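You operate a simulated robot arm through the tools that you are given. There is no shell and no other tool. Be economical: measure what you need, move in short steps, check, and stop when the job is done.

You are at the controls of a simulated robot arm. One attempt, no reset.

Task
Stack the orange disc that says "MON" from the grey worktop on top of the orange disc labelled "WED". Push the left deep drawer shut. Open the middle deep drawer, put the blue wedge in the inside of the middle deep drawer and shut the drawer again. Take the paper cups on the shelf under the bench top and put it away on the top shelf of the bookcase. Take the glove box from the counter of the white shelving and put it on the upper right bay. Put one of the earplug packs from the white basket on the flat teal target disc. Lift the green bin lid open. The order is free. Set down upright: paper cups, earplug pack.

The check looks at the end state, three seconds after you hand in, the way a careful person would. Anything else that was tipped, shoved, dropped, spilled or broken makes it a failure. A push-on lid holds only when it is set on centred and level and pressed home; a screw cap is set on level and turned clockwise until tight.

Robot
A 6-joint arm with a fingered hand on a trunk, on a base that drives. Base frame: it is fixed to the floor where the robot stands at the start and does not move with it; the origin is under the middle of the robot, x ahead of it, y to its left, z up; the surface under the hand at the start is at about z = 90. Units: cm, degrees, N and s.
With the tool pointing down near the work surface it reaches from about 32 to 74 cm from the robot's upright axis, wherever it stands. Its first joint turns from -166.0 to 166.0 degrees. Places, roughly: blue wedge (15x7x6 cm) [50, 150, 50]; earplug pack [75, -250, 100]; flat teal target disc (9x9x2 cm) [-290, -470, 90]; glove box [50, -225, 100]; green bin lid [-720, -230, 60]; inside of the middle deep drawer [60, 40, 20]; left deep drawer [20, 90, 30]; middle deep drawer [50, 40, 30]; orange disc [50, 25, 100]; paper cups (8x7x15 cm) [60, 180, 60]; top shelf of the bookcase [-730, 10, 160]; upper right bay [70, -230, 60]. Payload 4 kg.
Tool frame: the origin (TCP) lies between the finger pads and is the grasp point; the fingertips stand 2.6 cm ahead of it; z points along the fingers, y is the line along which they close. Largest opening 14.8 cm; the body of the gripper starts 7.3 cm behind the TCP. The gripper is a hand of 3 fingers: y runs from the thumb to the fingers, the wrist lies at [0, 0, -23.9] in the tool frame.
Orientation is that of the tool frame in the base frame, as a unit quaternion [w, x, y, z]. With the fingers straight down and closing along the base's y, the tool's x points along the base's -x, its y along +y and its z along -z.

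Tools
- The arm moves only by the tool nudge_tool. Its argument "targets" is one flat list of numbers, 6 for each row, row after row: the shift along the base's x, y, z in units of 100 mm (1.0 is 100 mm), then the turn, a rotation vector about the base's x, y, z in units of 90 degrees (1.0 is 90 degrees). In form: [x, y, z, wx, wy, wz, x, y, z, wx, wy, wz, ...]. A call has 1 to 12 rows; each row is the pose to reach, as a shift and turn from the pose commanded when the call began. A call with a number of a shift or a turn outside -1 to 1 is refused whole. Rows are played at 5 a second. More than 5 cm and 8.6 degrees between two rows, and nothing of the call is played. Where a pose cannot be reached the arm comes as near as it can. A force on the tool above 40 N (or 10 N above the force at the start of the call, whichever is more), or a blocked arm, ends the call early, and 0.2 s more pass. In this call time passes only in rows, and 0.2 s behind the last. It gives the time, the measured TCP pose, the force on the tool (base axes), the opening and the grip force at its end, in the units of the frame above (readings bear some noise), with the torque about the TCP (base axes, N m) and any sound that the robot's microphone picked up.
- Cameras (640 x 400 px; columns grow to the right, rows downward): "scene" is now at [-1.94, 20.89, 152.04]; the picture's right is [0.77, -0.64, 0.00], its down [-0.57, -0.69, -0.45] and it looks along [0.29, 0.34, -0.90] (base axes); focal length 234 px, centre (320, 200). "wrist" rides on the gripper at [6.8, -3.9, -9] in the tool frame; the picture's right is [0.50, 0.87, 0.00], its down [-0.66, 0.38, -0.65] and it looks along [-0.57, 0.33, 0.76] (tool axes); focal length 222 px, centre (320, 200). There is no depth. A picture from a camera that has moved, and an enlarged one, comes with that camera's place and axes in the base frame and with its lens.
- capture(camera): a new picture of that camera. The clock stands still meanwhile.
- move_column(by): slides the trunk up (or, below 0, down) by that many cm; the arm and the scene camera ride with it, the base frame stays. It gives what a move gives, with no picture.
- drive_base(legs): drives the robot by 1 to 6 legs, each [ahead, left, turn to the left] in cm, cm and degrees, along the robot's own axes; the way and the turn of a leg run together, so that a leg with both is an arc; at most 150 cm and 180 degrees a leg. The arm and the cameras ride along, it lands a little off, and it stops where it bumps. It gives what a move gives.
- finger_targets(finger1, finger2, thumb_bend): sets how far each is bent, from 0 (flat) to 1 (curled in); at 0.3 the hand is open as for a grip, at 0.7 the pads meet at the TCP. One left out holds its place. A second passes; each finger stops where it meets its share of the squeeze, and holds until it gets a number again. It is the only way to open and close the hand. It gives what a move gives, with no picture; readings hold the bend of each and the force on the fingers (four entries, about 0 where the hand has none), thumb and palm.
- turn_head(pan, tilt): turns the head with the scene camera to pan (to the left, within 155 degrees either way) and tilt (down, from -29 to 69), counted from straight ahead of the robot. It gives what a move gives.
- inspect(camera, box): a new picture of the part [left, top, right, bottom] of that camera's present view, enlarged. The clock stands still meanwhile.
- sign_off(): hands the job in; it is judged then, once.

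Go step by step. Nothing tells you exact positions but the pictures and the camera data: compare them with the known pose of the tool, close in by small moves and look again before you grip or let go. The budget is 207 turns and 184 pictures, counting those below and the enlarged ones. Unless the task says otherwise, let go and move clear before handing in, and close with one line.

The tools are called after "Emit:" as name(argument=value, ...) on one line, values as JSON. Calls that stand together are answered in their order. nudge_tool: Moves the arm, as the interface text tells. Its arguments: {"type":"object","properties":{"targets":{"type":"array","items":{"type":"number"}}},"required":["targets"]} The other tools are called the same way: move_column (by) slides the trunk up or down; finger_targets (finger1, finger2, thumb_bend) moves the fingers one by one; drive_base (legs) drives the base; turn_head (pan, tilt) turns the head that bears the scene camera; capture (camera) takes a picture; inspect (camera, box) takes an enlarged picture of a part of a camera's view; sign_off () hands the job in.

At the start:

```text
time: 0.0
position: [42.67, 31.55, 119.01]
orientation: [0.0, 0.0, 1.0, 0.0]
force: [0.0, 0.4, 0.0]
torque: [0.0, 0.0, -0.01]
grip_width: 14.79
grip_force: 0.0
shape: jaw
bend: [0.3, 0.3, 0.3]
finger forces: [0.0, 0.1, 0.0, 0.0, 0.0, 0.0]
trunk travel left (down, up): [-50.0, 9.0]
robot x, y, heading: [-0.17, 0.04, -0.3]
head pan, tilt: [50.1, 63.5]
```

scene: 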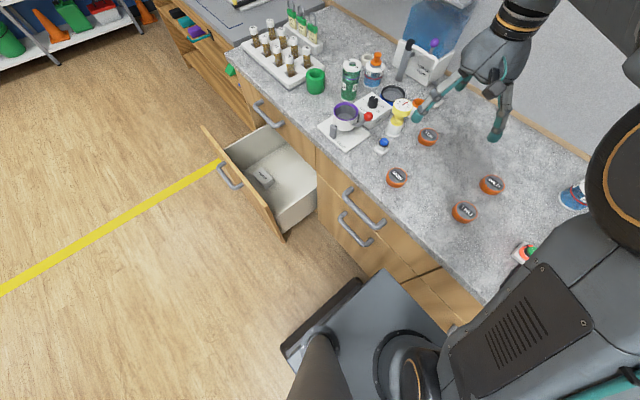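
wrist: 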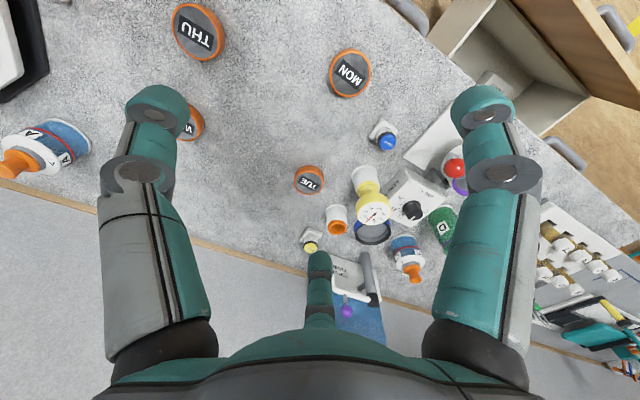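

I see four orange discs on the worktop, with MON near [40, 35] and the half-hidden one near [59, 15] possibly WED. I'll zoom in to read the labels and to see the drawers.

Emit:
inspect(camera="scene", box=[360, 110, 540, 230])

Emit:
inspect(camera="scene", box=[160, 0, 400, 250])

Emit:
inspect(camera="wrist", box=[120, 0, 480, 225])

```text
3.33 times, centred on (450, 170) of scene
camera zoom: at [-1.94, 20.89, 152.04], right [0.77, -0.64, 0.0], down [-0.57, -0.69, -0.45], along [0.29, 0.34, -0.9], focal length 781 px, centre (-113, 300)
```

zoom: 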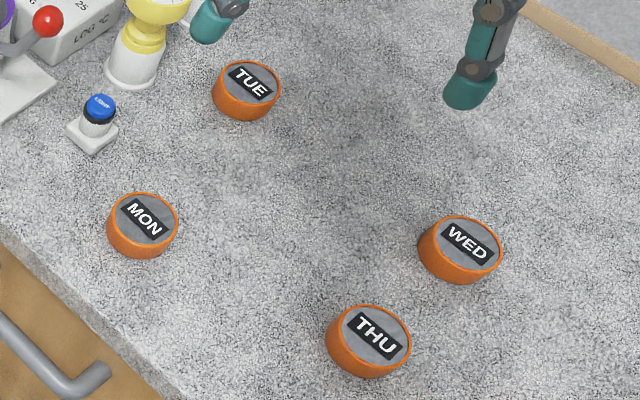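

```text
1.60 times, centred on (280, 125) of scene
camera zoom: at [-1.94, 20.89, 152.04], right [0.77, -0.64, 0.0], down [-0.57, -0.69, -0.45], along [0.29, 0.34, -0.9], focal length 375 px, centre (384, 320)
```

zoom: 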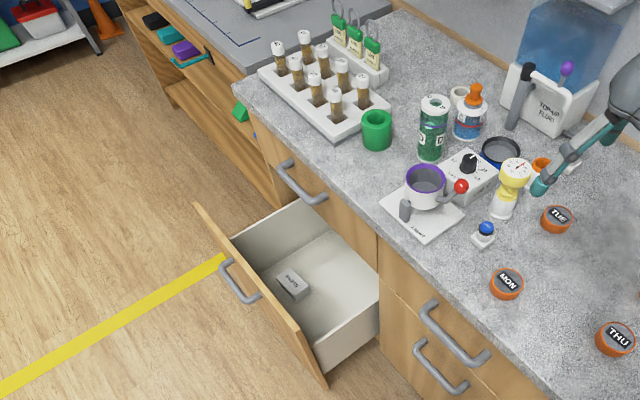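

```text
1.78 times, centred on (300, 112) of wrist
camera zoom: at [35.93, 27.52, 128.15], right [-0.5, 0.87, 0.0], down [0.66, 0.38, 0.65], along [0.57, 0.33, -0.76], focal length 395 px, centre (356, 356)
```

zoom: 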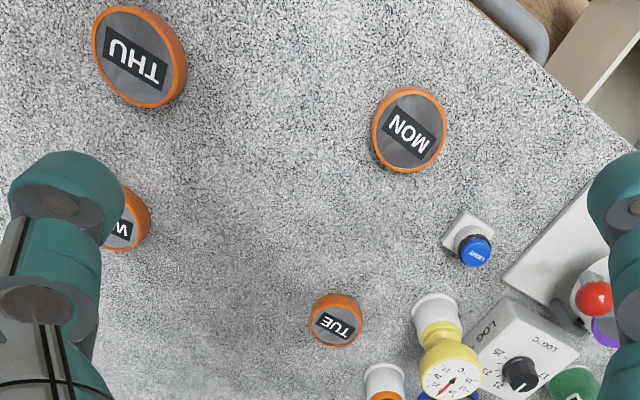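

MON is at about [40, 35] and WED at about [60, 15], both with tops near z 92.5. I'll centre the hand over MON, close it partly, and lower the trunk.

Emit:
nudge_tool(targets=[-0.13, 0.17, 0, 0, 0, 0, -0.26, 0.34, 0, 0, 0, 0])

Emit:
finger_targets(finger1=0.42, finger2=0.42, thumb_bend=0.42)

Emit:
move_column(by=-18)

Emit:
capture(camera="wrist")

Emit:
capture(camera="scene")

```text
time: 0.6
position: [40.15, 34.99, 119.22]
orientation: [0.0, 0.0, 1.0, 0.0]
force: [-0.1, 0.4, 0.1]
torque: [-0.03, -0.02, -0.03]
grip_width: 14.79
grip_force: 0.1
shape: jaw
bend: [0.3, 0.3, 0.3]
finger forces: [0.1, 0.0, 0.0, 0.1, 0.0, 0.0]
trunk travel left (down, up): [-50.0, 9.0]
robot x, y, heading: [0.11, -0.0, 0.2]
head pan, tilt: [50.1, 63.5]
```

```text
time: 1.6
position: [40.28, 34.96, 119.27]
orientation: [-0.001, 0.0, 1.0, 0.0]
force: [-0.8, -0.5, 0.0]
torque: [-0.01, 0.01, -0.02]
grip_width: 8.91
grip_force: 0.0
shape: fingers
bend: [0.42, 0.42, 0.42]
finger forces: [0.1, 0.0, 0.0, 0.0, 0.0, 0.1]
trunk travel left (down, up): [-50.0, 9.0]
robot x, y, heading: [0.01, -0.13, -0.2]
head pan, tilt: [50.1, 63.5]
```

```text
time: 3.6
position: [40.03, 34.86, 101.11]
orientation: [0.001, 0.0, 1.0, 0.0]
force: [-0.7, -0.8, 0.5]
torque: [0.01, 0.0, 0.02]
grip_width: 8.89
grip_force: 0.0
shape: fingers
bend: [0.42, 0.42, 0.42]
finger forces: [0.0, 0.1, 0.0, 0.0, 0.1, 0.0]
trunk travel left (down, up): [-32.0, 27.0]
robot x, y, heading: [0.09, -0.16, -0.2]
head pan, tilt: [50.1, 63.5]
```

```text
178 pictures are left
camera wrist: at [33.42, 30.91, 110.22], right [-0.5, 0.87, 0.0], down [0.66, 0.38, 0.65], along [0.57, 0.33, -0.76], focal length 222 px, centre (320, 200)
```

wrist: 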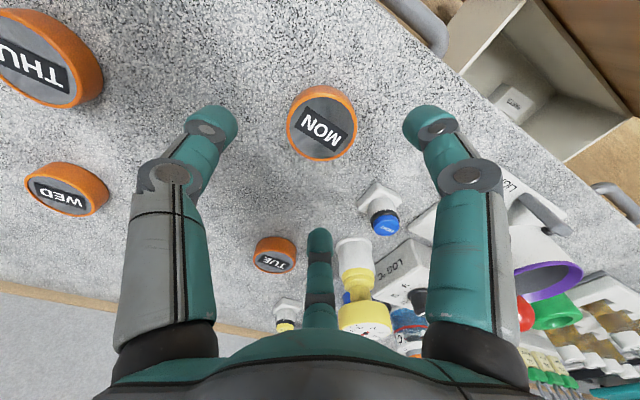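

```text
177 pictures are left
camera scene: at [-1.94, 20.89, 134.04], right [0.77, -0.64, 0.0], down [-0.57, -0.69, -0.45], along [0.29, 0.34, -0.9], focal length 234 px, centre (320, 200)
```

scene: 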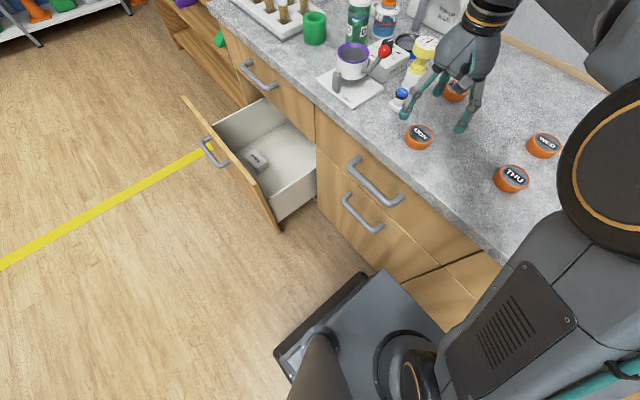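

MON sits between the three fingers, at about [39.6, 34.7], so the hand is nearly centred. I'll lower the hand around it and close.

Emit:
move_column(by=-7.6)

Emit:
finger_targets(finger1=0.66, finger2=0.66, thumb_bend=0.66)

Emit:
capture(camera="wrist")

```text
time: 4.7
position: [40.13, 34.91, 93.53]
orientation: [0.0, 0.001, 1.0, 0.001]
force: [-0.1, -0.2, 0.0]
torque: [-0.01, 0.02, 0.03]
grip_width: 8.9
grip_force: 0.1
shape: fingers
bend: [0.42, 0.42, 0.42]
finger forces: [0.0, 0.1, 0.0, 0.0, 0.1, 0.1]
trunk travel left (down, up): [-24.4, 34.6]
robot x, y, heading: [0.11, 0.09, -0.0]
head pan, tilt: [50.1, 63.5]
```

```text
time: 5.7
position: [40.13, 34.92, 93.63]
orientation: [0.0, 0.0, 1.0, 0.0]
force: [0.5, -0.9, 0.1]
torque: [-0.03, -0.02, -0.04]
grip_width: 4.49
grip_force: 14.6
shape: fingers
bend: [0.54, 0.55, 0.59]
finger forces: [9.3, 8.8, 0.1, 0.0, 11.0, 0.1]
trunk travel left (down, up): [-24.4, 34.6]
robot x, y, heading: [-0.31, -0.22, 0.0]
head pan, tilt: [50.1, 63.5]
```

```text
176 pictures are left
camera wrist: at [33.43, 30.91, 102.62], right [-0.5, 0.87, 0.0], down [0.66, 0.38, 0.65], along [0.57, 0.33, -0.76], focal length 222 px, centre (320, 200)
```

wrist: 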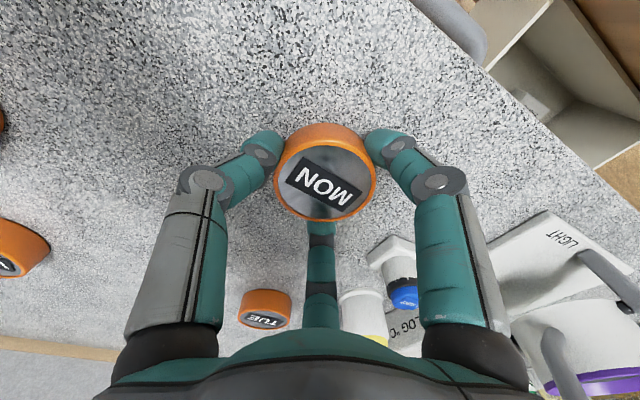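

MON is gripped firmly. I'll lift it and carry it toward WED.

Emit:
move_column(by=10)

Emit:
nudge_tool(targets=[0.33, -0.33, 0, 0, 0, 0, 0.66, -0.66, 0, 0, 0, 0, 1, -1, 0, 0, 0, 0])

Emit:
nudge_tool(targets=[0.33, -0.33, 0, 0, 0, 0, 0.66, -0.66, 0, 0, 0, 0, 1, -1, 0, 0, 0, 0])

Emit:
capture(camera="wrist")

Emit:
capture(camera="scene")

```text
time: 7.1
position: [40.11, 34.85, 103.47]
orientation: [0.0, 0.001, 1.0, 0.0]
force: [-0.1, 1.1, -0.4]
torque: [0.02, -0.04, 0.03]
grip_width: 4.5
grip_force: 14.4
shape: fingers
bend: [0.54, 0.55, 0.59]
finger forces: [9.2, 8.7, 0.1, 0.1, 10.8, 0.1]
trunk travel left (down, up): [-34.4, 24.6]
robot x, y, heading: [-0.15, -0.58, -0.0]
head pan, tilt: [50.1, 63.5]
```

```text
time: 7.9
position: [50.06, 24.8, 103.13]
orientation: [0.0, -0.001, 1.0, -0.001]
force: [0.0, 1.4, -1.4]
torque: [0.0, 0.01, 0.01]
grip_width: 4.5
grip_force: 14.1
shape: fingers
bend: [0.54, 0.55, 0.59]
finger forces: [9.2, 8.8, 0.0, 0.0, 10.7, 0.1]
trunk travel left (down, up): [-34.4, 24.6]
robot x, y, heading: [0.02, -0.03, -0.1]
head pan, tilt: [50.1, 63.5]
```

```text
time: 8.7
position: [60.51, 15.09, 103.79]
orientation: [0.0, -0.001, 1.0, 0.001]
force: [-0.7, 0.6, -1.3]
torque: [-0.02, -0.01, 0.02]
grip_width: 4.49
grip_force: 14.5
shape: fingers
bend: [0.54, 0.55, 0.59]
finger forces: [9.3, 8.7, 0.0, 0.0, 10.7, 0.0]
trunk travel left (down, up): [-34.4, 24.6]
robot x, y, heading: [-0.1, 0.08, -0.1]
head pan, tilt: [50.1, 63.5]
```

```text
175 pictures are left
camera wrist: at [53.81, 11.06, 112.76], right [-0.5, 0.87, 0.0], down [0.65, 0.38, 0.65], along [0.57, 0.33, -0.76], focal length 222 px, centre (320, 200)
```

wrist: 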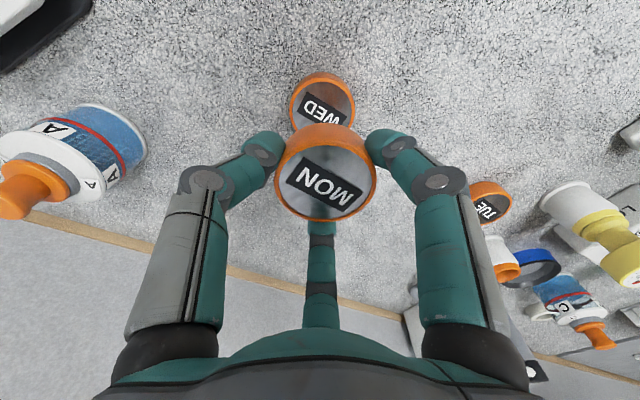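

```text
174 pictures are left
camera scene: at [-1.94, 20.91, 136.43], right [0.77, -0.64, 0.0], down [-0.57, -0.69, -0.45], along [0.29, 0.34, -0.9], focal length 234 px, centre (320, 200)
```

scene: 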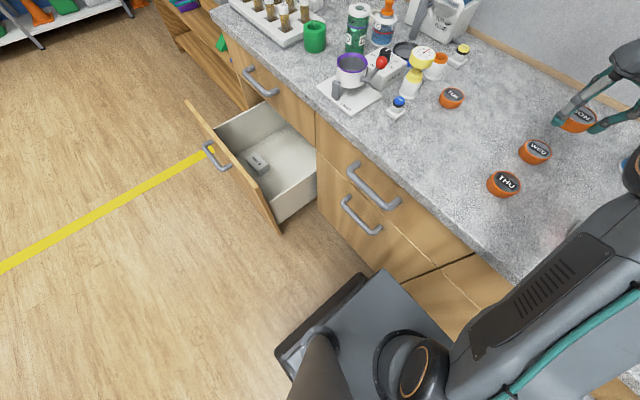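

MON is above WED. I'll zoom in to place both discs precisely before lowering.

Emit:
inspect(camera="wrist", box=[240, 50, 400, 250])

Emit:
inspect(camera="scene", box=[480, 80, 640, 200])

```text
2.00 times, centred on (320, 150) of wrist
camera zoom: at [53.81, 11.06, 112.76], right [-0.5, 0.87, 0.0], down [0.65, 0.38, 0.65], along [0.57, 0.33, -0.76], focal length 444 px, centre (320, 300)
```

zoom: 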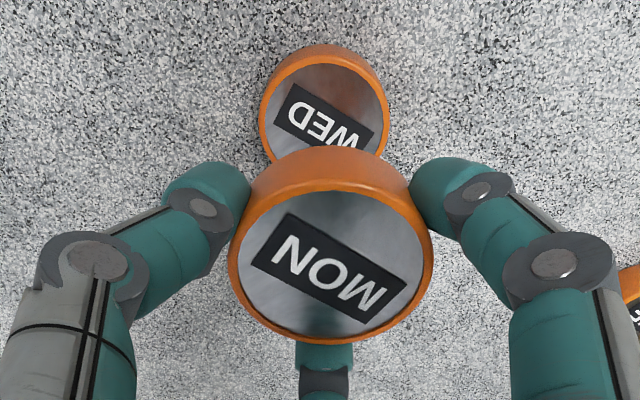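

```text
3.33 times, centred on (560, 140) of scene
camera zoom: at [-1.94, 20.91, 136.43], right [0.77, -0.64, 0.0], down [-0.57, -0.69, -0.45], along [0.29, 0.34, -0.9], focal length 781 px, centre (-480, 400)
```

zoom: 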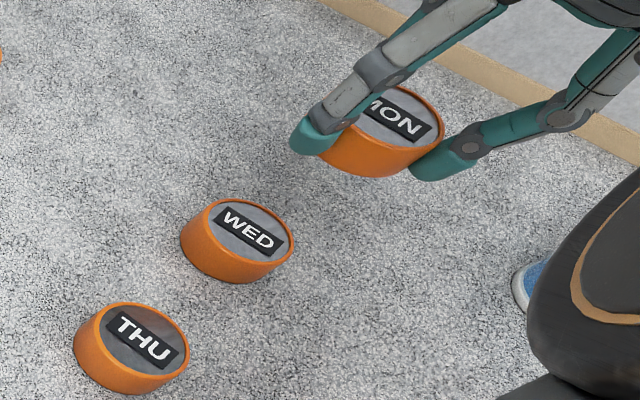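

By both cameras WED lies about 0.35 cm back and 0.28 cm right of MON. I'll correct that, lower most of the way, then feel for contact.

Emit:
nudge_tool(targets=[-0.035, -0.028, 0, 0, 0, 0])

Emit:
move_column(by=-6.5)

Emit:
nudge_tool(targets=[0, 0, -0.02, 0, 0, 0, 0, 0, -0.04, 0, 0, 0, 0, 0, -0.06, 0, 0, 0, 0, 0, -0.08, 0, 0, 0])

Emit:
inspect(camera="scene", box=[480, 80, 640, 200])

```text
time: 9.1
position: [60.09, 14.64, 103.67]
orientation: [0.0, 0.001, 1.0, 0.001]
force: [-1.3, 0.9, -1.5]
torque: [-0.01, 0.01, 0.02]
grip_width: 4.51
grip_force: 13.9
shape: fingers
bend: [0.54, 0.55, 0.59]
finger forces: [9.1, 8.6, 0.0, 0.0, 10.8, 0.0]
trunk travel left (down, up): [-34.4, 24.6]
robot x, y, heading: [-0.01, 0.34, -0.1]
head pan, tilt: [50.1, 63.5]
```

```text
time: 10.1
position: [60.0, 14.67, 97.22]
orientation: [0.0, 0.0, 1.0, -0.001]
force: [-0.4, -0.1, -0.9]
torque: [0.04, -0.01, 0.01]
grip_width: 4.5
grip_force: 14.5
shape: fingers
bend: [0.54, 0.55, 0.59]
finger forces: [9.2, 8.6, 0.0, 0.0, 10.7, 0.0]
trunk travel left (down, up): [-27.9, 31.1]
robot x, y, heading: [0.0, 0.03, 0.1]
head pan, tilt: [50.1, 63.5]
```

```text
time: 11.1
position: [60.0, 14.64, 96.34]
orientation: [0.0, 0.0, 1.0, 0.0]
force: [0.0, -0.3, -1.1]
torque: [0.04, -0.02, -0.03]
grip_width: 4.5
grip_force: 14.4
shape: fingers
bend: [0.54, 0.55, 0.59]
finger forces: [9.2, 8.7, 0.1, 0.1, 10.7, 0.0]
trunk travel left (down, up): [-27.9, 31.1]
robot x, y, heading: [0.09, 0.0, -0.1]
head pan, tilt: [50.1, 63.5]
```

```text
3.33 times, centred on (560, 140) of scene
camera zoom: at [-1.93, 20.89, 129.94], right [0.77, -0.64, 0.0], down [-0.57, -0.69, -0.45], along [0.29, 0.34, -0.9], focal length 781 px, centre (-480, 400)
```

zoom: 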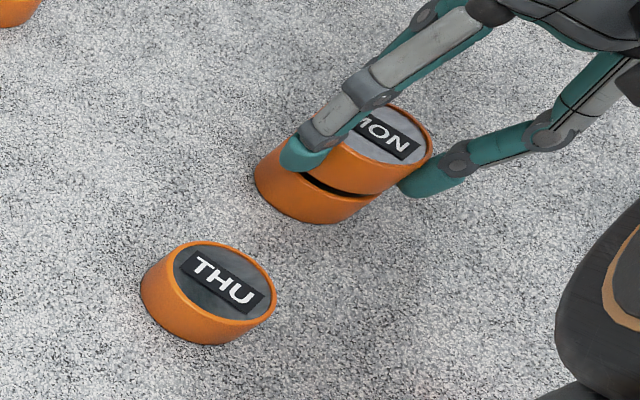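

MON hovers just above WED with a gap of about 0.3 cm. I'll ease it down to contact.

Emit:
nudge_tool(targets=[0, 0, -0.015, 0, 0, 0, 0, 0, -0.03, 0, 0, 0, 0, 0, -0.04, 0, 0, 0])

Emit:
inspect(camera="scene", box=[480, 80, 640, 200])

```text
time: 11.9
position: [60.16, 14.75, 95.97]
orientation: [0.0, 0.0, 1.0, 0.0]
force: [0.8, -0.7, 0.3]
torque: [-0.01, 0.01, 0.05]
grip_width: 4.5
grip_force: 14.6
shape: fingers
bend: [0.54, 0.55, 0.59]
finger forces: [9.2, 8.6, 0.1, 0.0, 10.8, 0.0]
trunk travel left (down, up): [-27.9, 31.1]
robot x, y, heading: [0.2, -0.01, -0.1]
head pan, tilt: [50.1, 63.5]
```

```text
3.33 times, centred on (560, 140) of scene
camera zoom: at [-1.93, 20.89, 129.94], right [0.77, -0.64, 0.0], down [-0.57, -0.69, -0.45], along [0.29, 0.34, -0.9], focal length 781 px, centre (-480, 400)
```

zoom: 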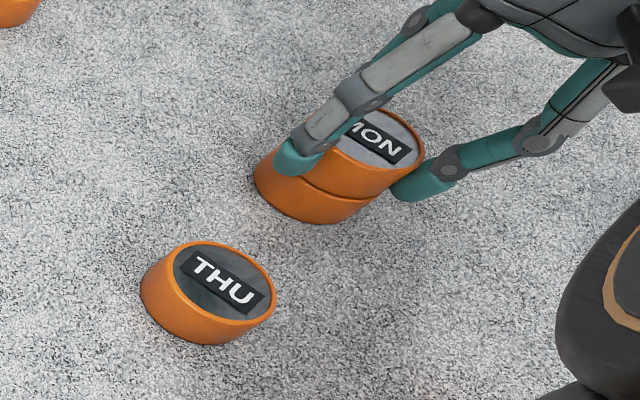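

MON rests on WED, aligned and level (weight is off the hand). I'll release and rise.

Emit:
finger_targets(finger1=0.42, finger2=0.42, thumb_bend=0.42)

Emit:
move_column(by=25)

Emit:
turn_head(pan=40, tilt=60)

Emit:
capture(camera="scene")

Emit:
turn_head(pan=80, tilt=35)

Emit:
capture(camera="scene")

```text
time: 12.9
position: [60.02, 14.62, 95.98]
orientation: [0.0, -0.001, 1.0, -0.001]
force: [0.0, 0.1, -0.9]
torque: [0.01, 0.03, 0.03]
grip_width: 8.8
grip_force: 0.1
shape: fingers
bend: [0.42, 0.42, 0.42]
finger forces: [0.0, 0.0, 0.0, 0.0, 0.0, 0.0]
trunk travel left (down, up): [-27.9, 31.1]
robot x, y, heading: [0.29, -0.1, 0.3]
head pan, tilt: [50.1, 63.5]
```

```text
time: 15.5
position: [60.15, 14.76, 120.99]
orientation: [0.0, 0.0, 1.0, 0.0]
force: [-0.6, -0.3, 1.4]
torque: [0.03, 0.0, 0.01]
grip_width: 8.8
grip_force: 0.1
shape: fingers
bend: [0.42, 0.42, 0.42]
finger forces: [0.0, 0.0, 0.1, 0.1, 0.1, 0.0]
trunk travel left (down, up): [-52.9, 6.1]
robot x, y, heading: [-0.15, -0.23, -0.1]
head pan, tilt: [50.1, 63.5]
```

```text
time: 16.2
position: [60.06, 14.67, 120.9]
orientation: [0.0, 0.001, 1.0, 0.0]
force: [1.0, 0.0, -0.7]
torque: [-0.04, -0.02, 0.02]
grip_width: 8.81
grip_force: 0.1
shape: fingers
bend: [0.42, 0.42, 0.42]
finger forces: [0.0, 0.0, 0.0, 0.0, 0.1, 0.0]
trunk travel left (down, up): [-52.9, 6.1]
robot x, y, heading: [0.45, -0.12, -0.2]
head pan, tilt: [40.0, 60.0]
```

```text
169 pictures are left
camera scene: at [-0.84, 20.39, 155.34], right [0.64, -0.77, 0.0], down [-0.66, -0.56, -0.5], along [0.38, 0.32, -0.87], focal length 234 px, centre (320, 200)
```

scene: 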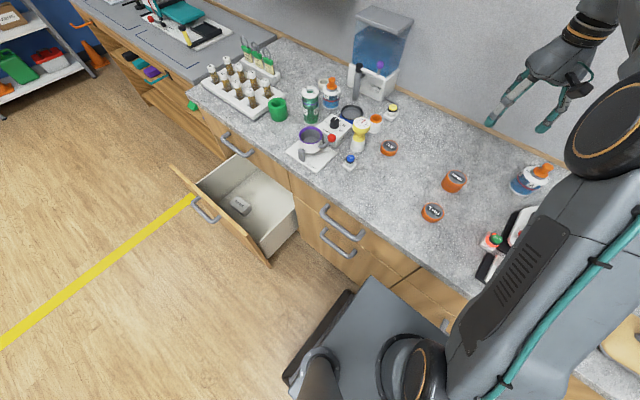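

```text
time: 17.3
position: [60.04, 14.77, 121.0]
orientation: [0.0, -0.001, 1.0, 0.001]
force: [0.4, 0.7, -0.1]
torque: [-0.01, -0.01, -0.01]
grip_width: 8.82
grip_force: 0.1
shape: fingers
bend: [0.42, 0.42, 0.42]
finger forces: [0.1, 0.0, 0.0, 0.1, 0.0, 0.1]
trunk travel left (down, up): [-52.9, 6.1]
robot x, y, heading: [-0.05, 0.09, -0.3]
head pan, tilt: [80.0, 35.0]
```

```text
168 pictures are left
camera scene: at [-4.41, 24.77, 158.76], right [0.98, -0.17, 0.0], down [-0.1, -0.57, -0.82], along [0.14, 0.81, -0.57], focal length 234 px, centre (320, 200)
```

scene: 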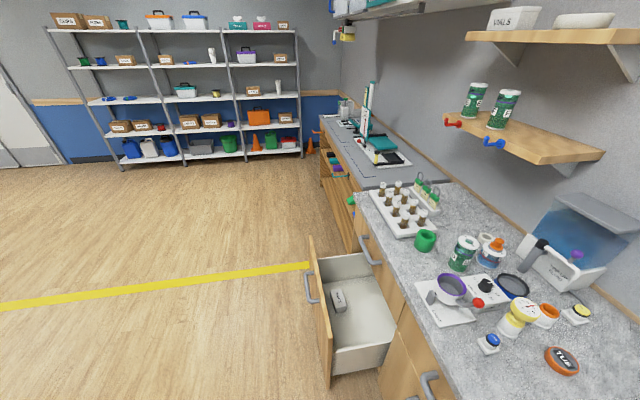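

The stack is good. Now I'll back away from the bench to view the drawers and the under-bench shelf.

Emit:
drive_base(legs=[[-60, 0, 0]])

Emit:
turn_head(pan=30, tilt=40)

Emit:
capture(camera="scene")

Emit:
turn_head(pan=75, tilt=30)

Emit:
capture(camera="scene")

```text
time: 20.7
position: [-0.86, 14.89, 120.97]
orientation: [-0.001, -0.003, 1.0, 0.0]
force: [-0.3, -0.1, -0.2]
torque: [0.02, 0.02, -0.04]
grip_width: 8.81
grip_force: 0.1
shape: fingers
bend: [0.42, 0.42, 0.42]
finger forces: [0.0, 0.0, 0.1, 0.0, 0.1, 0.0]
trunk travel left (down, up): [-52.9, 6.1]
robot x, y, heading: [-60.97, -0.29, 0.2]
head pan, tilt: [80.0, 35.0]
```

```text
time: 21.9
position: [-0.87, 14.82, 120.99]
orientation: [0.0, -0.003, 1.0, 0.0]
force: [0.2, 0.3, 1.1]
torque: [-0.03, 0.01, 0.02]
grip_width: 8.82
grip_force: 0.0
shape: fingers
bend: [0.42, 0.42, 0.42]
finger forces: [0.1, 0.1, 0.0, 0.0, 0.0, 0.0]
trunk travel left (down, up): [-52.9, 6.1]
robot x, y, heading: [-61.03, -0.0, 0.7]
head pan, tilt: [30.0, 40.0]
```

```text
167 pictures are left
camera scene: at [-59.56, 20.17, 158.01], right [0.51, -0.86, 0.0], down [-0.55, -0.33, -0.77], along [0.66, 0.39, -0.64], focal length 234 px, centre (320, 200)
```

scene: 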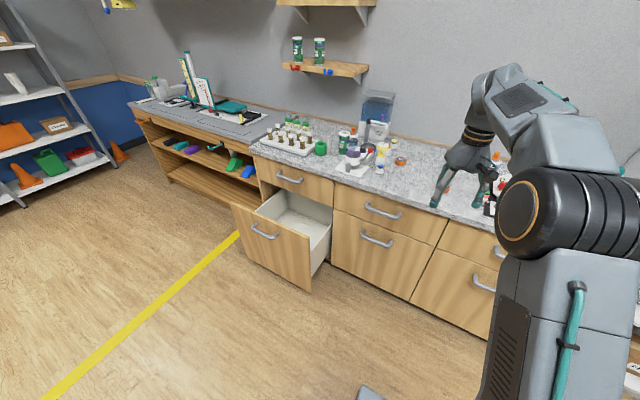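

```text
time: 23.0
position: [-0.78, 14.98, 121.09]
orientation: [0.001, -0.004, 1.0, 0.0]
force: [0.5, 0.3, -0.1]
torque: [-0.01, 0.0, 0.0]
grip_width: 8.82
grip_force: 0.0
shape: fingers
bend: [0.42, 0.42, 0.42]
finger forces: [0.0, 0.0, 0.1, 0.0, 0.0, 0.0]
trunk travel left (down, up): [-52.9, 6.1]
robot x, y, heading: [-60.89, -0.3, 0.3]
head pan, tilt: [75.0, 30.0]
```

```text
166 pictures are left
camera scene: at [-64.6, 24.62, 159.54], right [0.97, -0.25, 0.0], down [-0.13, -0.48, -0.87], along [0.22, 0.84, -0.5], focal length 234 px, centre (320, 200)
```

scene: 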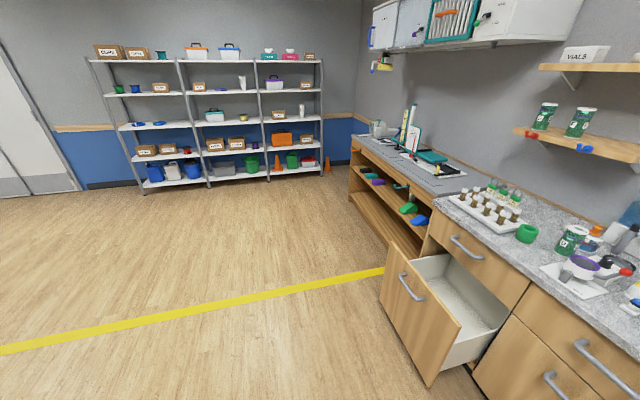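

The left drawer's handle is near [3, 94, 58]. The middle deep drawer is closed with its handle near [31.5, 36, 58]. I'll turn the hand to point forward, ready for pushing and pulling, while well clear of everything.

Emit:
nudge_tool(targets=[0, 0, 0, 0, -0.09, 0, 0, 0, 0, 0, -0.18, 0, 0, 0, 0, 0, -0.27, 0, 0, 0, 0, 0, -0.36, 0, 0, 0, 0, 0, -0.45, 0, 0, 0, 0, 0, -0.54, 0, 0, 0, 0, 0, -0.63, 0, 0, 0, 0, 0, -0.72, 0, 0, 0, 0, 0, -0.81, 0, 0, 0, 0, 0, -0.9, 0, 0, 0, 0, 0, -0.95, 0, 0, 0, 0, 0, -1, 0])

Emit:
nudge_tool(targets=[0, 0, 0, 0.09, 0, 0, 0, 0, 0, 0.18, 0, 0, 0, 0, 0, 0.27, 0, 0, 0, 0, 0, 0.36, 0, 0, 0, 0, 0, 0.45, 0, 0, 0, 0, 0, 0.54, 0, 0, 0, 0, 0, 0.63, 0, 0, 0, 0, 0, 0.72, 0, 0, 0, 0, 0, 0.81, 0, 0, 0, 0, 0, 0.9, 0, 0, 0, 0, 0, 0.95, 0, 0, 0, 0, 0, 1, 0, 0])

Emit:
turn_head(pan=20, tilt=35)

Emit:
capture(camera="scene")

```text
time: 25.6
position: [-1.3, 16.79, 122.47]
orientation: [0.703, 0.004, 0.711, -0.008]
force: [0.2, 0.3, -0.4]
torque: [0.0, -0.02, -0.01]
grip_width: 8.86
grip_force: 0.0
shape: fingers
bend: [0.42, 0.42, 0.42]
finger forces: [0.1, 0.0, 0.0, 0.0, 0.0, 0.0]
out of reach, approached as far as the arm can: row 11, 12
trunk travel left (down, up): [-52.9, 6.1]
robot x, y, heading: [-60.29, -0.16, 0.4]
head pan, tilt: [75.0, 30.0]
```

```text
time: 28.2
position: [-1.31, 17.09, 122.88]
orientation: [0.501, 0.502, 0.501, 0.496]
force: [0.3, -0.2, 0.4]
torque: [-0.01, 0.0, 0.01]
grip_width: 8.84
grip_force: 0.0
shape: fingers
bend: [0.42, 0.42, 0.42]
finger forces: [0.0, 0.0, 0.0, 0.1, 0.0, 0.1]
out of reach, approached as far as the arm can: row 1, 2, 3, 4, 5, 6, 7, 8, 9, 10, 11, 12
trunk travel left (down, up): [-52.9, 6.1]
robot x, y, heading: [-60.88, -0.56, 0.3]
head pan, tilt: [75.0, 30.0]
```

```text
time: 29.4
position: [-1.37, 17.24, 122.94]
orientation: [0.502, 0.501, 0.502, 0.495]
force: [1.0, -0.1, 0.1]
torque: [0.0, 0.04, 0.03]
grip_width: 8.83
grip_force: 0.3
shape: fingers
bend: [0.42, 0.42, 0.42]
finger forces: [0.1, 0.0, 0.0, 0.0, 0.0, 0.1]
trunk travel left (down, up): [-52.9, 6.1]
robot x, y, heading: [-61.23, 0.06, 0.4]
head pan, tilt: [20.0, 35.0]
```

```text
165 pictures are left
camera scene: at [-58.64, 18.94, 158.77], right [0.35, -0.94, 0.0], down [-0.54, -0.2, -0.82], along [0.77, 0.29, -0.57], focal length 234 px, centre (320, 200)
```

scene: 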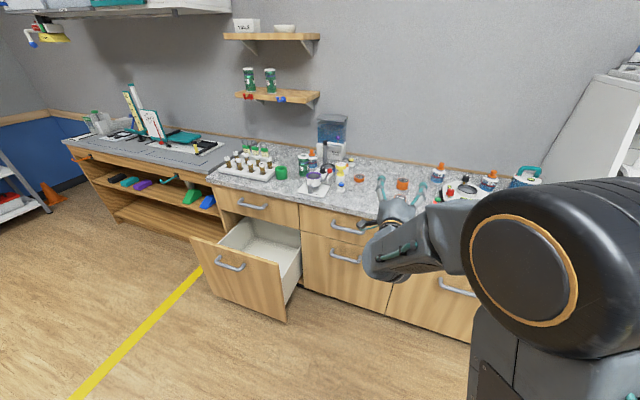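

The hand now points forward with its closing direction vertical. I'll move to face the left drawer and lower the trunk.

Emit:
drive_base(legs=[[-18, 77, 0]])

Emit:
nudge_tool(targets=[0.3, 0, -0.3, 0, 0, 0, 0.6, 0, -0.6, 0, 0, 0, 0.9, 0, -0.9, 0, 0, 0])

Emit:
finger_targets(finger1=0.7, finger2=0.7, thumb_bend=0.7)

Emit:
move_column(by=-52)

Emit:
capture(camera="scene")

Emit:
capture(camera="wrist")

```text
time: 33.6
position: [-19.22, 91.76, 122.72]
orientation: [0.508, 0.507, 0.496, 0.489]
force: [0.6, 0.8, -0.3]
torque: [0.01, 0.02, 0.0]
grip_width: 8.82
grip_force: 0.1
shape: fingers
bend: [0.42, 0.42, 0.42]
finger forces: [0.1, 0.1, 0.0, 0.0, 0.0, 0.0]
trunk travel left (down, up): [-52.9, 6.1]
robot x, y, heading: [-79.17, 75.74, -1.2]
head pan, tilt: [20.0, 35.0]
```

```text
time: 34.4
position: [-9.55, 95.18, 115.5]
orientation: [0.509, 0.519, 0.494, 0.477]
force: [0.1, 0.3, -0.5]
torque: [0.01, -0.01, 0.02]
grip_width: 8.83
grip_force: 0.2
shape: fingers
bend: [0.42, 0.42, 0.42]
finger forces: [0.1, 0.1, 0.1, 0.0, 0.0, 0.1]
out of reach, approached as far as the arm can: row 1, 2, 3
trunk travel left (down, up): [-52.9, 6.1]
robot x, y, heading: [-78.74, 75.95, -0.9]
head pan, tilt: [20.0, 35.0]
```

```text
time: 35.4
position: [-9.74, 95.13, 115.59]
orientation: [0.509, 0.518, 0.494, 0.478]
force: [0.6, -0.2, -0.6]
torque: [0.0, 0.01, 0.0]
grip_width: 0.04
grip_force: 0.1
shape: fingers
bend: [0.69, 0.69, 0.7]
finger forces: [0.1, 0.0, 0.0, 0.0, 0.0, 0.1]
trunk travel left (down, up): [-52.9, 6.1]
robot x, y, heading: [-78.64, 76.05, -1.0]
head pan, tilt: [20.0, 35.0]
```

```text
refused: -52 is not a number from -40 to 40
```

```text
164 pictures are left
camera scene: at [-76.29, 94.81, 158.77], right [0.33, -0.95, 0.0], down [-0.54, -0.19, -0.82], along [0.77, 0.27, -0.57], focal length 234 px, centre (320, 200)
```

scene: 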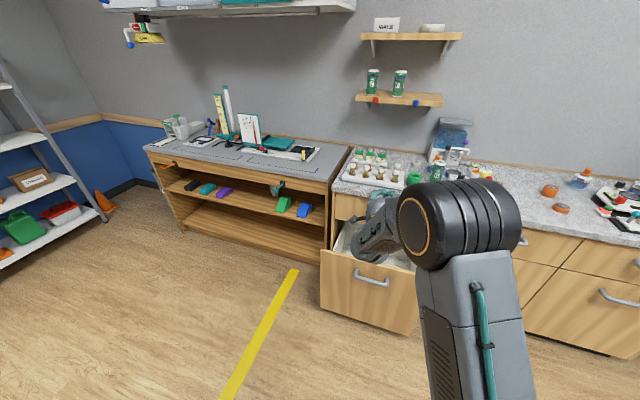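

```text
163 pictures are left
camera wrist: at [-18.33, 102.33, 111.9], right [0.05, 0.5, 0.86], down [-0.68, -0.62, 0.4], along [0.73, -0.61, 0.31], focal length 222 px, centre (320, 200)
```

wrist: 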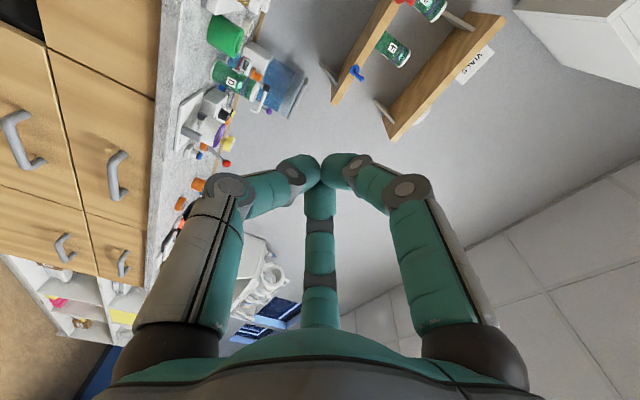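

The arm is slightly limited here, but it points forward at y 95. I'll lower the trunk further, with the closed hand in front of the drawer.

Emit:
move_column(by=-40)

Emit:
move_column(by=-12.5)

Emit:
nudge_tool(targets=[0, -0.1, -0.3, 0, 0, 0, 0, -0.2, -0.6, 0, 0, 0, 0, -0.2, -1, 0, 0, 0])

Emit:
capture(camera="scene")

Emit:
capture(camera="wrist")

```text
time: 39.3
position: [-9.62, 95.22, 75.55]
orientation: [0.509, 0.519, 0.494, 0.477]
force: [0.0, 0.0, -0.1]
torque: [0.01, -0.01, 0.0]
grip_width: 0.03
grip_force: 0.0
shape: fingers
bend: [0.69, 0.69, 0.7]
finger forces: [0.1, 0.0, 0.1, 0.0, 0.0, 0.0]
trunk travel left (down, up): [-12.9, 46.1]
robot x, y, heading: [-78.67, 75.93, -0.8]
head pan, tilt: [20.0, 35.0]
```

```text
time: 40.8
position: [-9.62, 95.09, 63.09]
orientation: [0.509, 0.519, 0.494, 0.477]
force: [-0.5, -0.3, -0.3]
torque: [0.01, 0.01, -0.02]
grip_width: 0.02
grip_force: 0.0
shape: fingers
bend: [0.69, 0.69, 0.7]
finger forces: [0.1, 0.0, 0.0, 0.1, 0.0, 0.1]
trunk travel left (down, up): [-0.4, 58.6]
robot x, y, heading: [-79.06, 75.63, -0.8]
head pan, tilt: [20.0, 35.0]
```

```text
time: 41.6
position: [-9.32, 96.93, 55.32]
orientation: [0.511, 0.531, 0.491, 0.465]
force: [-0.4, -0.6, 0.2]
torque: [0.0, 0.03, 0.01]
grip_width: 0.01
grip_force: 0.1
shape: fingers
bend: [0.69, 0.69, 0.7]
finger forces: [0.0, 0.1, 0.0, 0.0, 0.1, 0.1]
out of reach, approached as far as the arm can: row 1, 2, 3
trunk travel left (down, up): [-0.4, 58.6]
robot x, y, heading: [-78.95, 75.53, -0.6]
head pan, tilt: [20.0, 35.0]
```

```text
162 pictures are left
camera scene: at [-76.31, 94.8, 106.28], right [0.33, -0.95, 0.0], down [-0.54, -0.19, -0.82], along [0.77, 0.27, -0.57], focal length 234 px, centre (320, 200)
```

scene: 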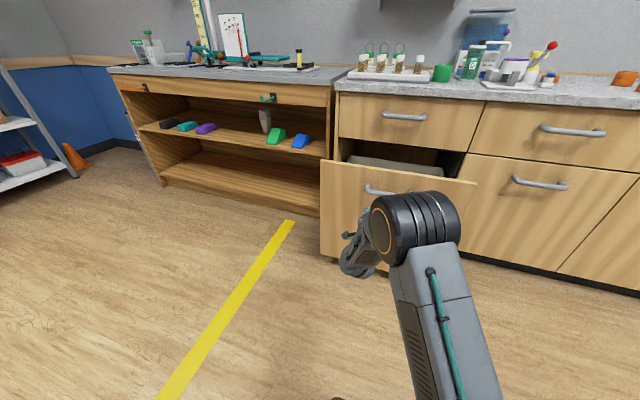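

```text
161 pictures are left
camera wrist: at [-17.86, 104.42, 51.69], right [0.08, 0.5, 0.86], down [-0.69, -0.59, 0.41], along [0.72, -0.63, 0.3], focal length 222 px, centre (320, 200)
```

wrist: 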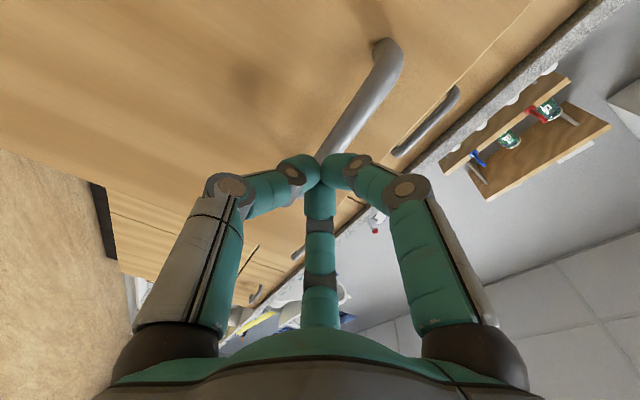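

The closed hand is in front of the left drawer's face, just under its handle. I'll drive forward to push it shut.

Emit:
drive_base(legs=[[36, 0, 0]])

Emit:
capture(camera="scene")

Emit:
capture(camera="wrist")

```text
time: 43.9
position: [25.55, 95.71, 55.25]
orientation: [0.512, 0.534, 0.488, 0.463]
force: [-1.1, 0.4, -0.1]
torque: [0.03, -0.02, 0.0]
grip_width: 0.01
grip_force: 0.0
shape: fingers
bend: [0.7, 0.7, 0.7]
finger forces: [0.0, 0.0, 0.0, 0.1, 0.0, 0.1]
trunk travel left (down, up): [-0.4, 58.6]
robot x, y, heading: [-44.67, 75.25, -1.4]
head pan, tilt: [20.0, 35.0]
```

```text
160 pictures are left
camera scene: at [-41.46, 94.09, 106.27], right [0.32, -0.95, 0.0], down [-0.54, -0.18, -0.82], along [0.78, 0.26, -0.57], focal length 234 px, centre (320, 200)
```

scene: 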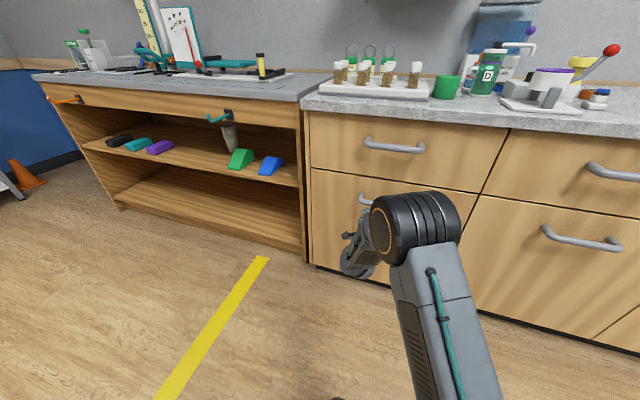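

```text
159 pictures are left
camera wrist: at [17.05, 103.27, 51.7], right [0.09, 0.5, 0.86], down [-0.69, -0.59, 0.41], along [0.71, -0.63, 0.3], focal length 222 px, centre (320, 200)
```

wrist: 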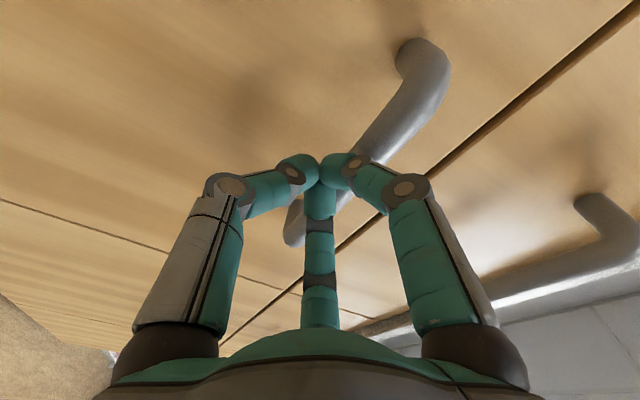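

The drawer looks nearly flush. I'll drive a few more centimetres to make sure it is home, then zoom in on the gap.

Emit:
drive_base(legs=[[6, 0, 0]])

Emit:
inspect(camera="scene", box=[280, 80, 520, 280])

```text
time: 44.8
position: [29.09, 95.8, 54.06]
orientation: [0.51, 0.534, 0.5, 0.453]
force: [-2.6, -0.8, -14.7]
torque: [-0.09, -0.15, 0.03]
grip_width: 0.0
grip_force: 7.3
shape: fingers
bend: [0.7, 0.7, 0.68]
finger forces: [8.1, 6.1, 0.0, 0.0, 0.0, 0.0]
trunk travel left (down, up): [-0.4, 58.6]
robot x, y, heading: [-40.51, 75.15, -1.5]
head pan, tilt: [20.0, 35.0]
stopped in leg 1: the force on the tool passed its limit at 49 N (the readings are from after the stop); the commanded pose is now the measured one
```

```text
2.00 times, centred on (400, 180) of scene
camera zoom: at [-37.57, 94.03, 106.27], right [0.32, -0.95, 0.0], down [-0.54, -0.18, -0.82], along [0.78, 0.26, -0.57], focal length 468 px, centre (160, 240)
```

zoom: 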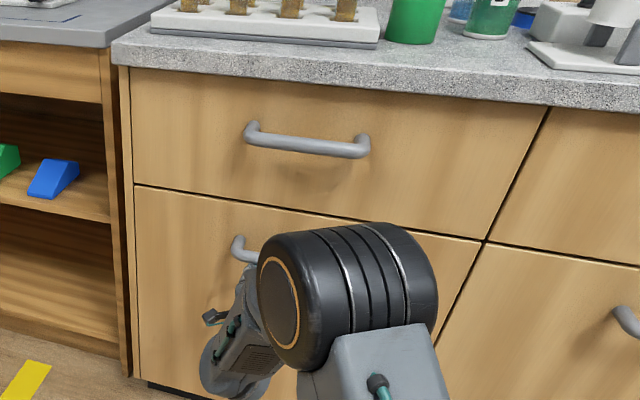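

The drawer is home: the push hit 49 N and its front is flush. I'll back off and verify, then inspect the bench shelf.

Emit:
drive_base(legs=[[-20, 0, 0]])

Emit:
turn_head(pan=35, tilt=25)

Emit:
capture(camera="scene")

Emit:
inspect(camera="scene", box=[160, 100, 400, 250])

```text
time: 46.4
position: [8.5, 96.11, 54.32]
orientation: [0.51, 0.534, 0.496, 0.456]
force: [-0.4, 1.2, -0.5]
torque: [-0.02, 0.01, -0.01]
grip_width: 0.0
grip_force: 0.0
shape: fingers
bend: [0.7, 0.7, 0.7]
finger forces: [0.1, 0.0, 0.0, 0.0, 0.0, 0.0]
trunk travel left (down, up): [-0.4, 58.6]
robot x, y, heading: [-61.02, 75.22, -1.3]
head pan, tilt: [20.0, 35.0]
```

```text
time: 47.2
position: [8.32, 96.24, 54.34]
orientation: [0.51, 0.534, 0.497, 0.456]
force: [-0.3, 0.3, -0.6]
torque: [0.01, 0.02, -0.02]
grip_width: 0.0
grip_force: 0.0
shape: fingers
bend: [0.7, 0.7, 0.7]
finger forces: [0.0, 0.0, 0.0, 0.0, 0.1, 0.1]
trunk travel left (down, up): [-0.4, 58.6]
robot x, y, heading: [-61.19, 75.42, -1.4]
head pan, tilt: [35.0, 25.0]
```

```text
157 pictures are left
camera scene: at [-58.98, 96.77, 107.84], right [0.55, -0.83, 0.0], down [-0.35, -0.23, -0.91], along [0.75, 0.5, -0.42], focal length 234 px, centre (320, 200)
```

scene: 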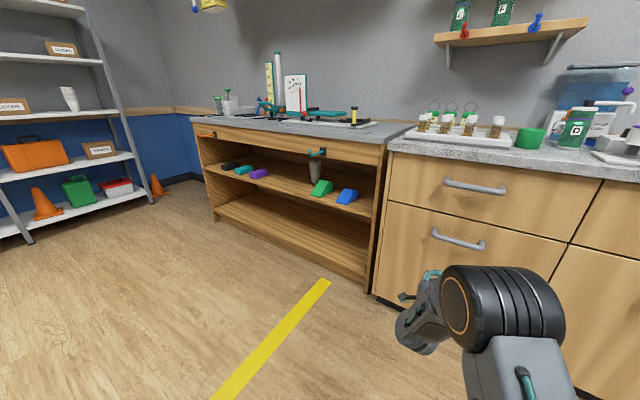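

```text
2.67 times, centred on (280, 175) of scene
camera zoom: at [-58.98, 96.77, 107.84], right [0.55, -0.83, 0.0], down [-0.35, -0.23, -0.91], along [0.75, 0.5, -0.42], focal length 625 px, centre (427, 267)
```

zoom: 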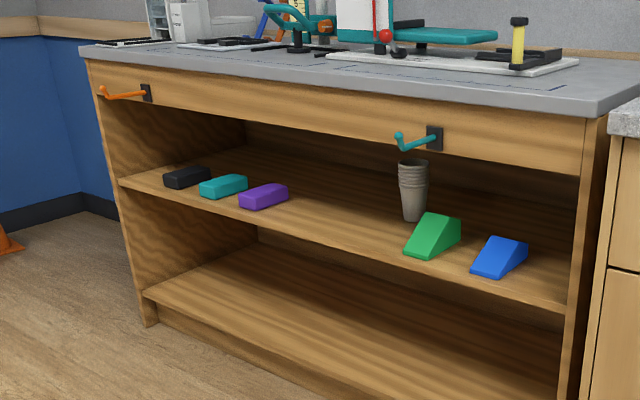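

The left drawer is shut. I also see the blue wedge at the front of the bench shelf (about [54, 153]) with the cup stack behind and to its left. Next I go to the middle drawer handle.

Emit:
drive_base(legs=[[0, -60, 1.3]])

Emit:
finger_targets(finger1=0.42, finger2=0.42, thumb_bend=0.42)

Emit:
move_column(by=3)

Emit:
turn_head(pan=0, tilt=30)

Emit:
capture(camera="scene")

Emit:
capture(camera="wrist")

```text
time: 50.5
position: [7.17, 39.09, 54.27]
orientation: [0.504, 0.529, 0.502, 0.462]
force: [0.1, 0.9, -0.7]
torque: [-0.01, 0.01, 0.01]
grip_width: 0.0
grip_force: 0.1
shape: fingers
bend: [0.7, 0.7, 0.7]
finger forces: [0.0, 0.0, 0.0, 0.0, 0.0, 0.0]
trunk travel left (down, up): [-0.4, 58.6]
robot x, y, heading: [-61.78, 16.65, -0.0]
head pan, tilt: [35.0, 25.0]
```

```text
time: 51.5
position: [7.37, 39.08, 54.35]
orientation: [0.505, 0.528, 0.502, 0.462]
force: [0.4, -0.1, 0.7]
torque: [-0.03, 0.0, 0.0]
grip_width: 8.78
grip_force: 0.1
shape: fingers
bend: [0.42, 0.42, 0.42]
finger forces: [0.1, 0.1, 0.0, 0.0, 0.0, 0.1]
trunk travel left (down, up): [-0.4, 58.6]
robot x, y, heading: [-61.98, 16.8, 0.3]
head pan, tilt: [35.0, 25.0]
```

```text
time: 52.3
position: [7.17, 39.13, 57.35]
orientation: [0.505, 0.528, 0.503, 0.462]
force: [-0.7, 0.3, -0.2]
torque: [-0.01, -0.02, 0.0]
grip_width: 8.79
grip_force: 0.1
shape: fingers
bend: [0.42, 0.42, 0.42]
finger forces: [0.1, 0.0, 0.0, 0.0, 0.1, 0.0]
trunk travel left (down, up): [-3.4, 55.6]
robot x, y, heading: [-61.5, 16.67, -0.0]
head pan, tilt: [35.0, 25.0]
```

```text
time: 53.3
position: [7.2, 39.17, 57.31]
orientation: [0.505, 0.529, 0.502, 0.462]
force: [-0.7, 0.3, 0.4]
torque: [0.02, -0.03, 0.01]
grip_width: 8.79
grip_force: 0.1
shape: fingers
bend: [0.42, 0.42, 0.42]
finger forces: [0.0, 0.0, 0.0, 0.0, 0.0, 0.0]
trunk travel left (down, up): [-3.4, 55.6]
robot x, y, heading: [-61.57, 16.56, 0.1]
head pan, tilt: [0.0, 30.0]
```

```text
155 pictures are left
camera scene: at [-58.66, 32.82, 110.05], right [0.0, -1.0, 0.0], down [-0.5, 0.0, -0.87], along [0.87, 0.0, -0.5], focal length 234 px, centre (320, 200)
```

scene: 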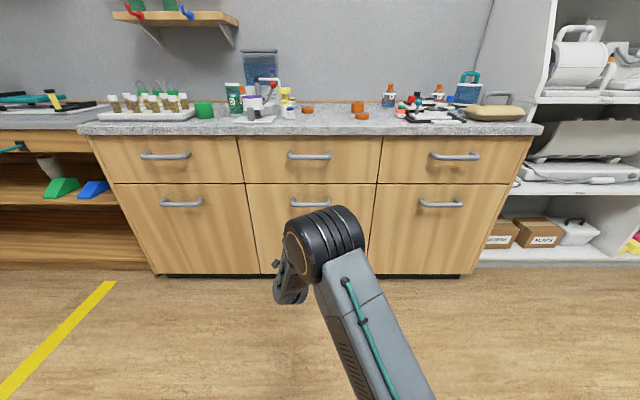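

```text
154 pictures are left
camera wrist: at [-1.52, 46.34, 53.87], right [0.09, 0.51, 0.85], down [-0.67, -0.6, 0.43], along [0.74, -0.61, 0.29], focal length 222 px, centre (320, 200)
```

wrist: 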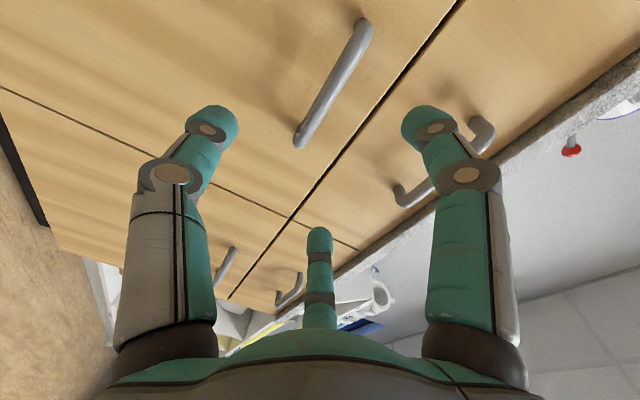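

The middle handle is centred near y 37, z 57, in line with the hand. I'll drive forward onto it.

Emit:
drive_base(legs=[[21, -1.5, 0]])

Emit:
capture(camera="wrist")

Emit:
capture(camera="scene")

```text
time: 54.9
position: [27.88, 37.06, 57.32]
orientation: [0.506, 0.531, 0.501, 0.46]
force: [-0.6, 1.2, 0.5]
torque: [-0.02, 0.0, 0.02]
grip_width: 8.8
grip_force: 0.1
shape: fingers
bend: [0.42, 0.42, 0.42]
finger forces: [0.0, 0.0, 0.0, 0.0, 0.1, 0.1]
trunk travel left (down, up): [-3.4, 55.6]
robot x, y, heading: [-41.13, 15.06, -0.3]
head pan, tilt: [0.0, 30.0]
```

```text
153 pictures are left
camera wrist: at [19.21, 44.29, 53.87], right [0.09, 0.51, 0.85], down [-0.67, -0.6, 0.43], along [0.73, -0.62, 0.29], focal length 222 px, centre (320, 200)
```

wrist: 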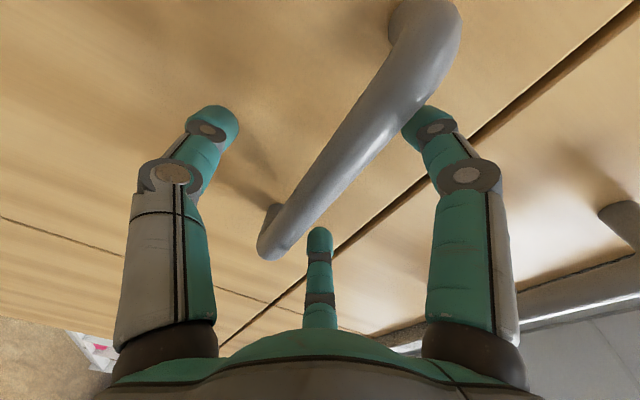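

```text
152 pictures are left
camera scene: at [-38.04, 31.22, 110.05], right [-0.01, -1.0, 0.0], down [-0.5, 0.0, -0.87], along [0.87, -0.01, -0.5], focal length 234 px, centre (320, 200)
```

scene: 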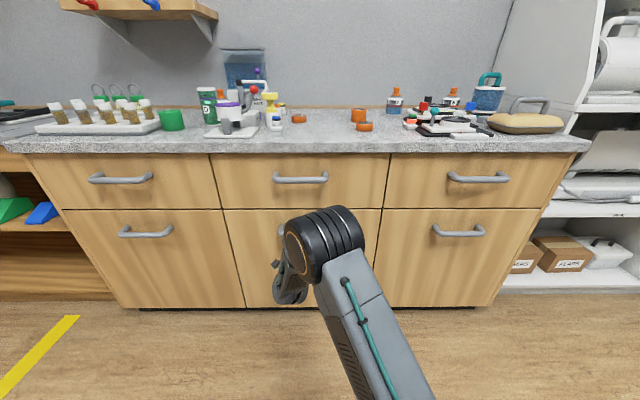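

The bar lies between the thumb below and the fingers above. I'll close on it.

Emit:
finger_targets(finger1=0.7, finger2=0.7, thumb_bend=0.7)

Emit:
capture(camera="wrist")

```text
time: 55.9
position: [27.94, 36.92, 57.41]
orientation: [0.507, 0.53, 0.5, 0.461]
force: [2.4, 1.4, 4.4]
torque: [-0.02, -0.02, -0.02]
grip_width: 1.26
grip_force: 6.8
shape: fingers
bend: [0.65, 0.65, 0.67]
finger forces: [4.5, 4.7, 0.0, 0.0, 4.6, 0.0]
trunk travel left (down, up): [-3.4, 55.6]
robot x, y, heading: [-41.31, 14.94, -0.3]
head pan, tilt: [0.0, 30.0]
```

```text
151 pictures are left
camera wrist: at [19.21, 44.3, 53.91], right [0.09, 0.51, 0.85], down [-0.68, -0.6, 0.43], along [0.73, -0.62, 0.29], focal length 222 px, centre (320, 200)
```

wrist: 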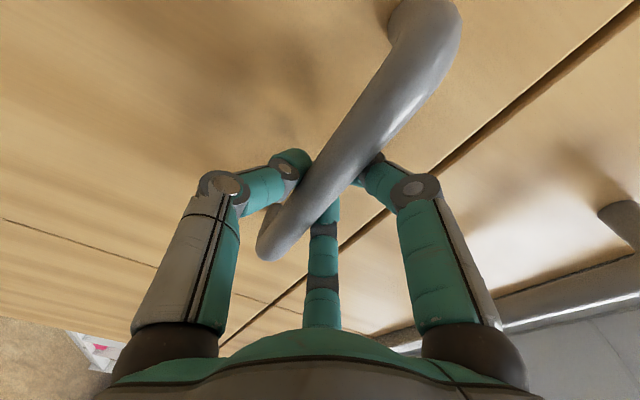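

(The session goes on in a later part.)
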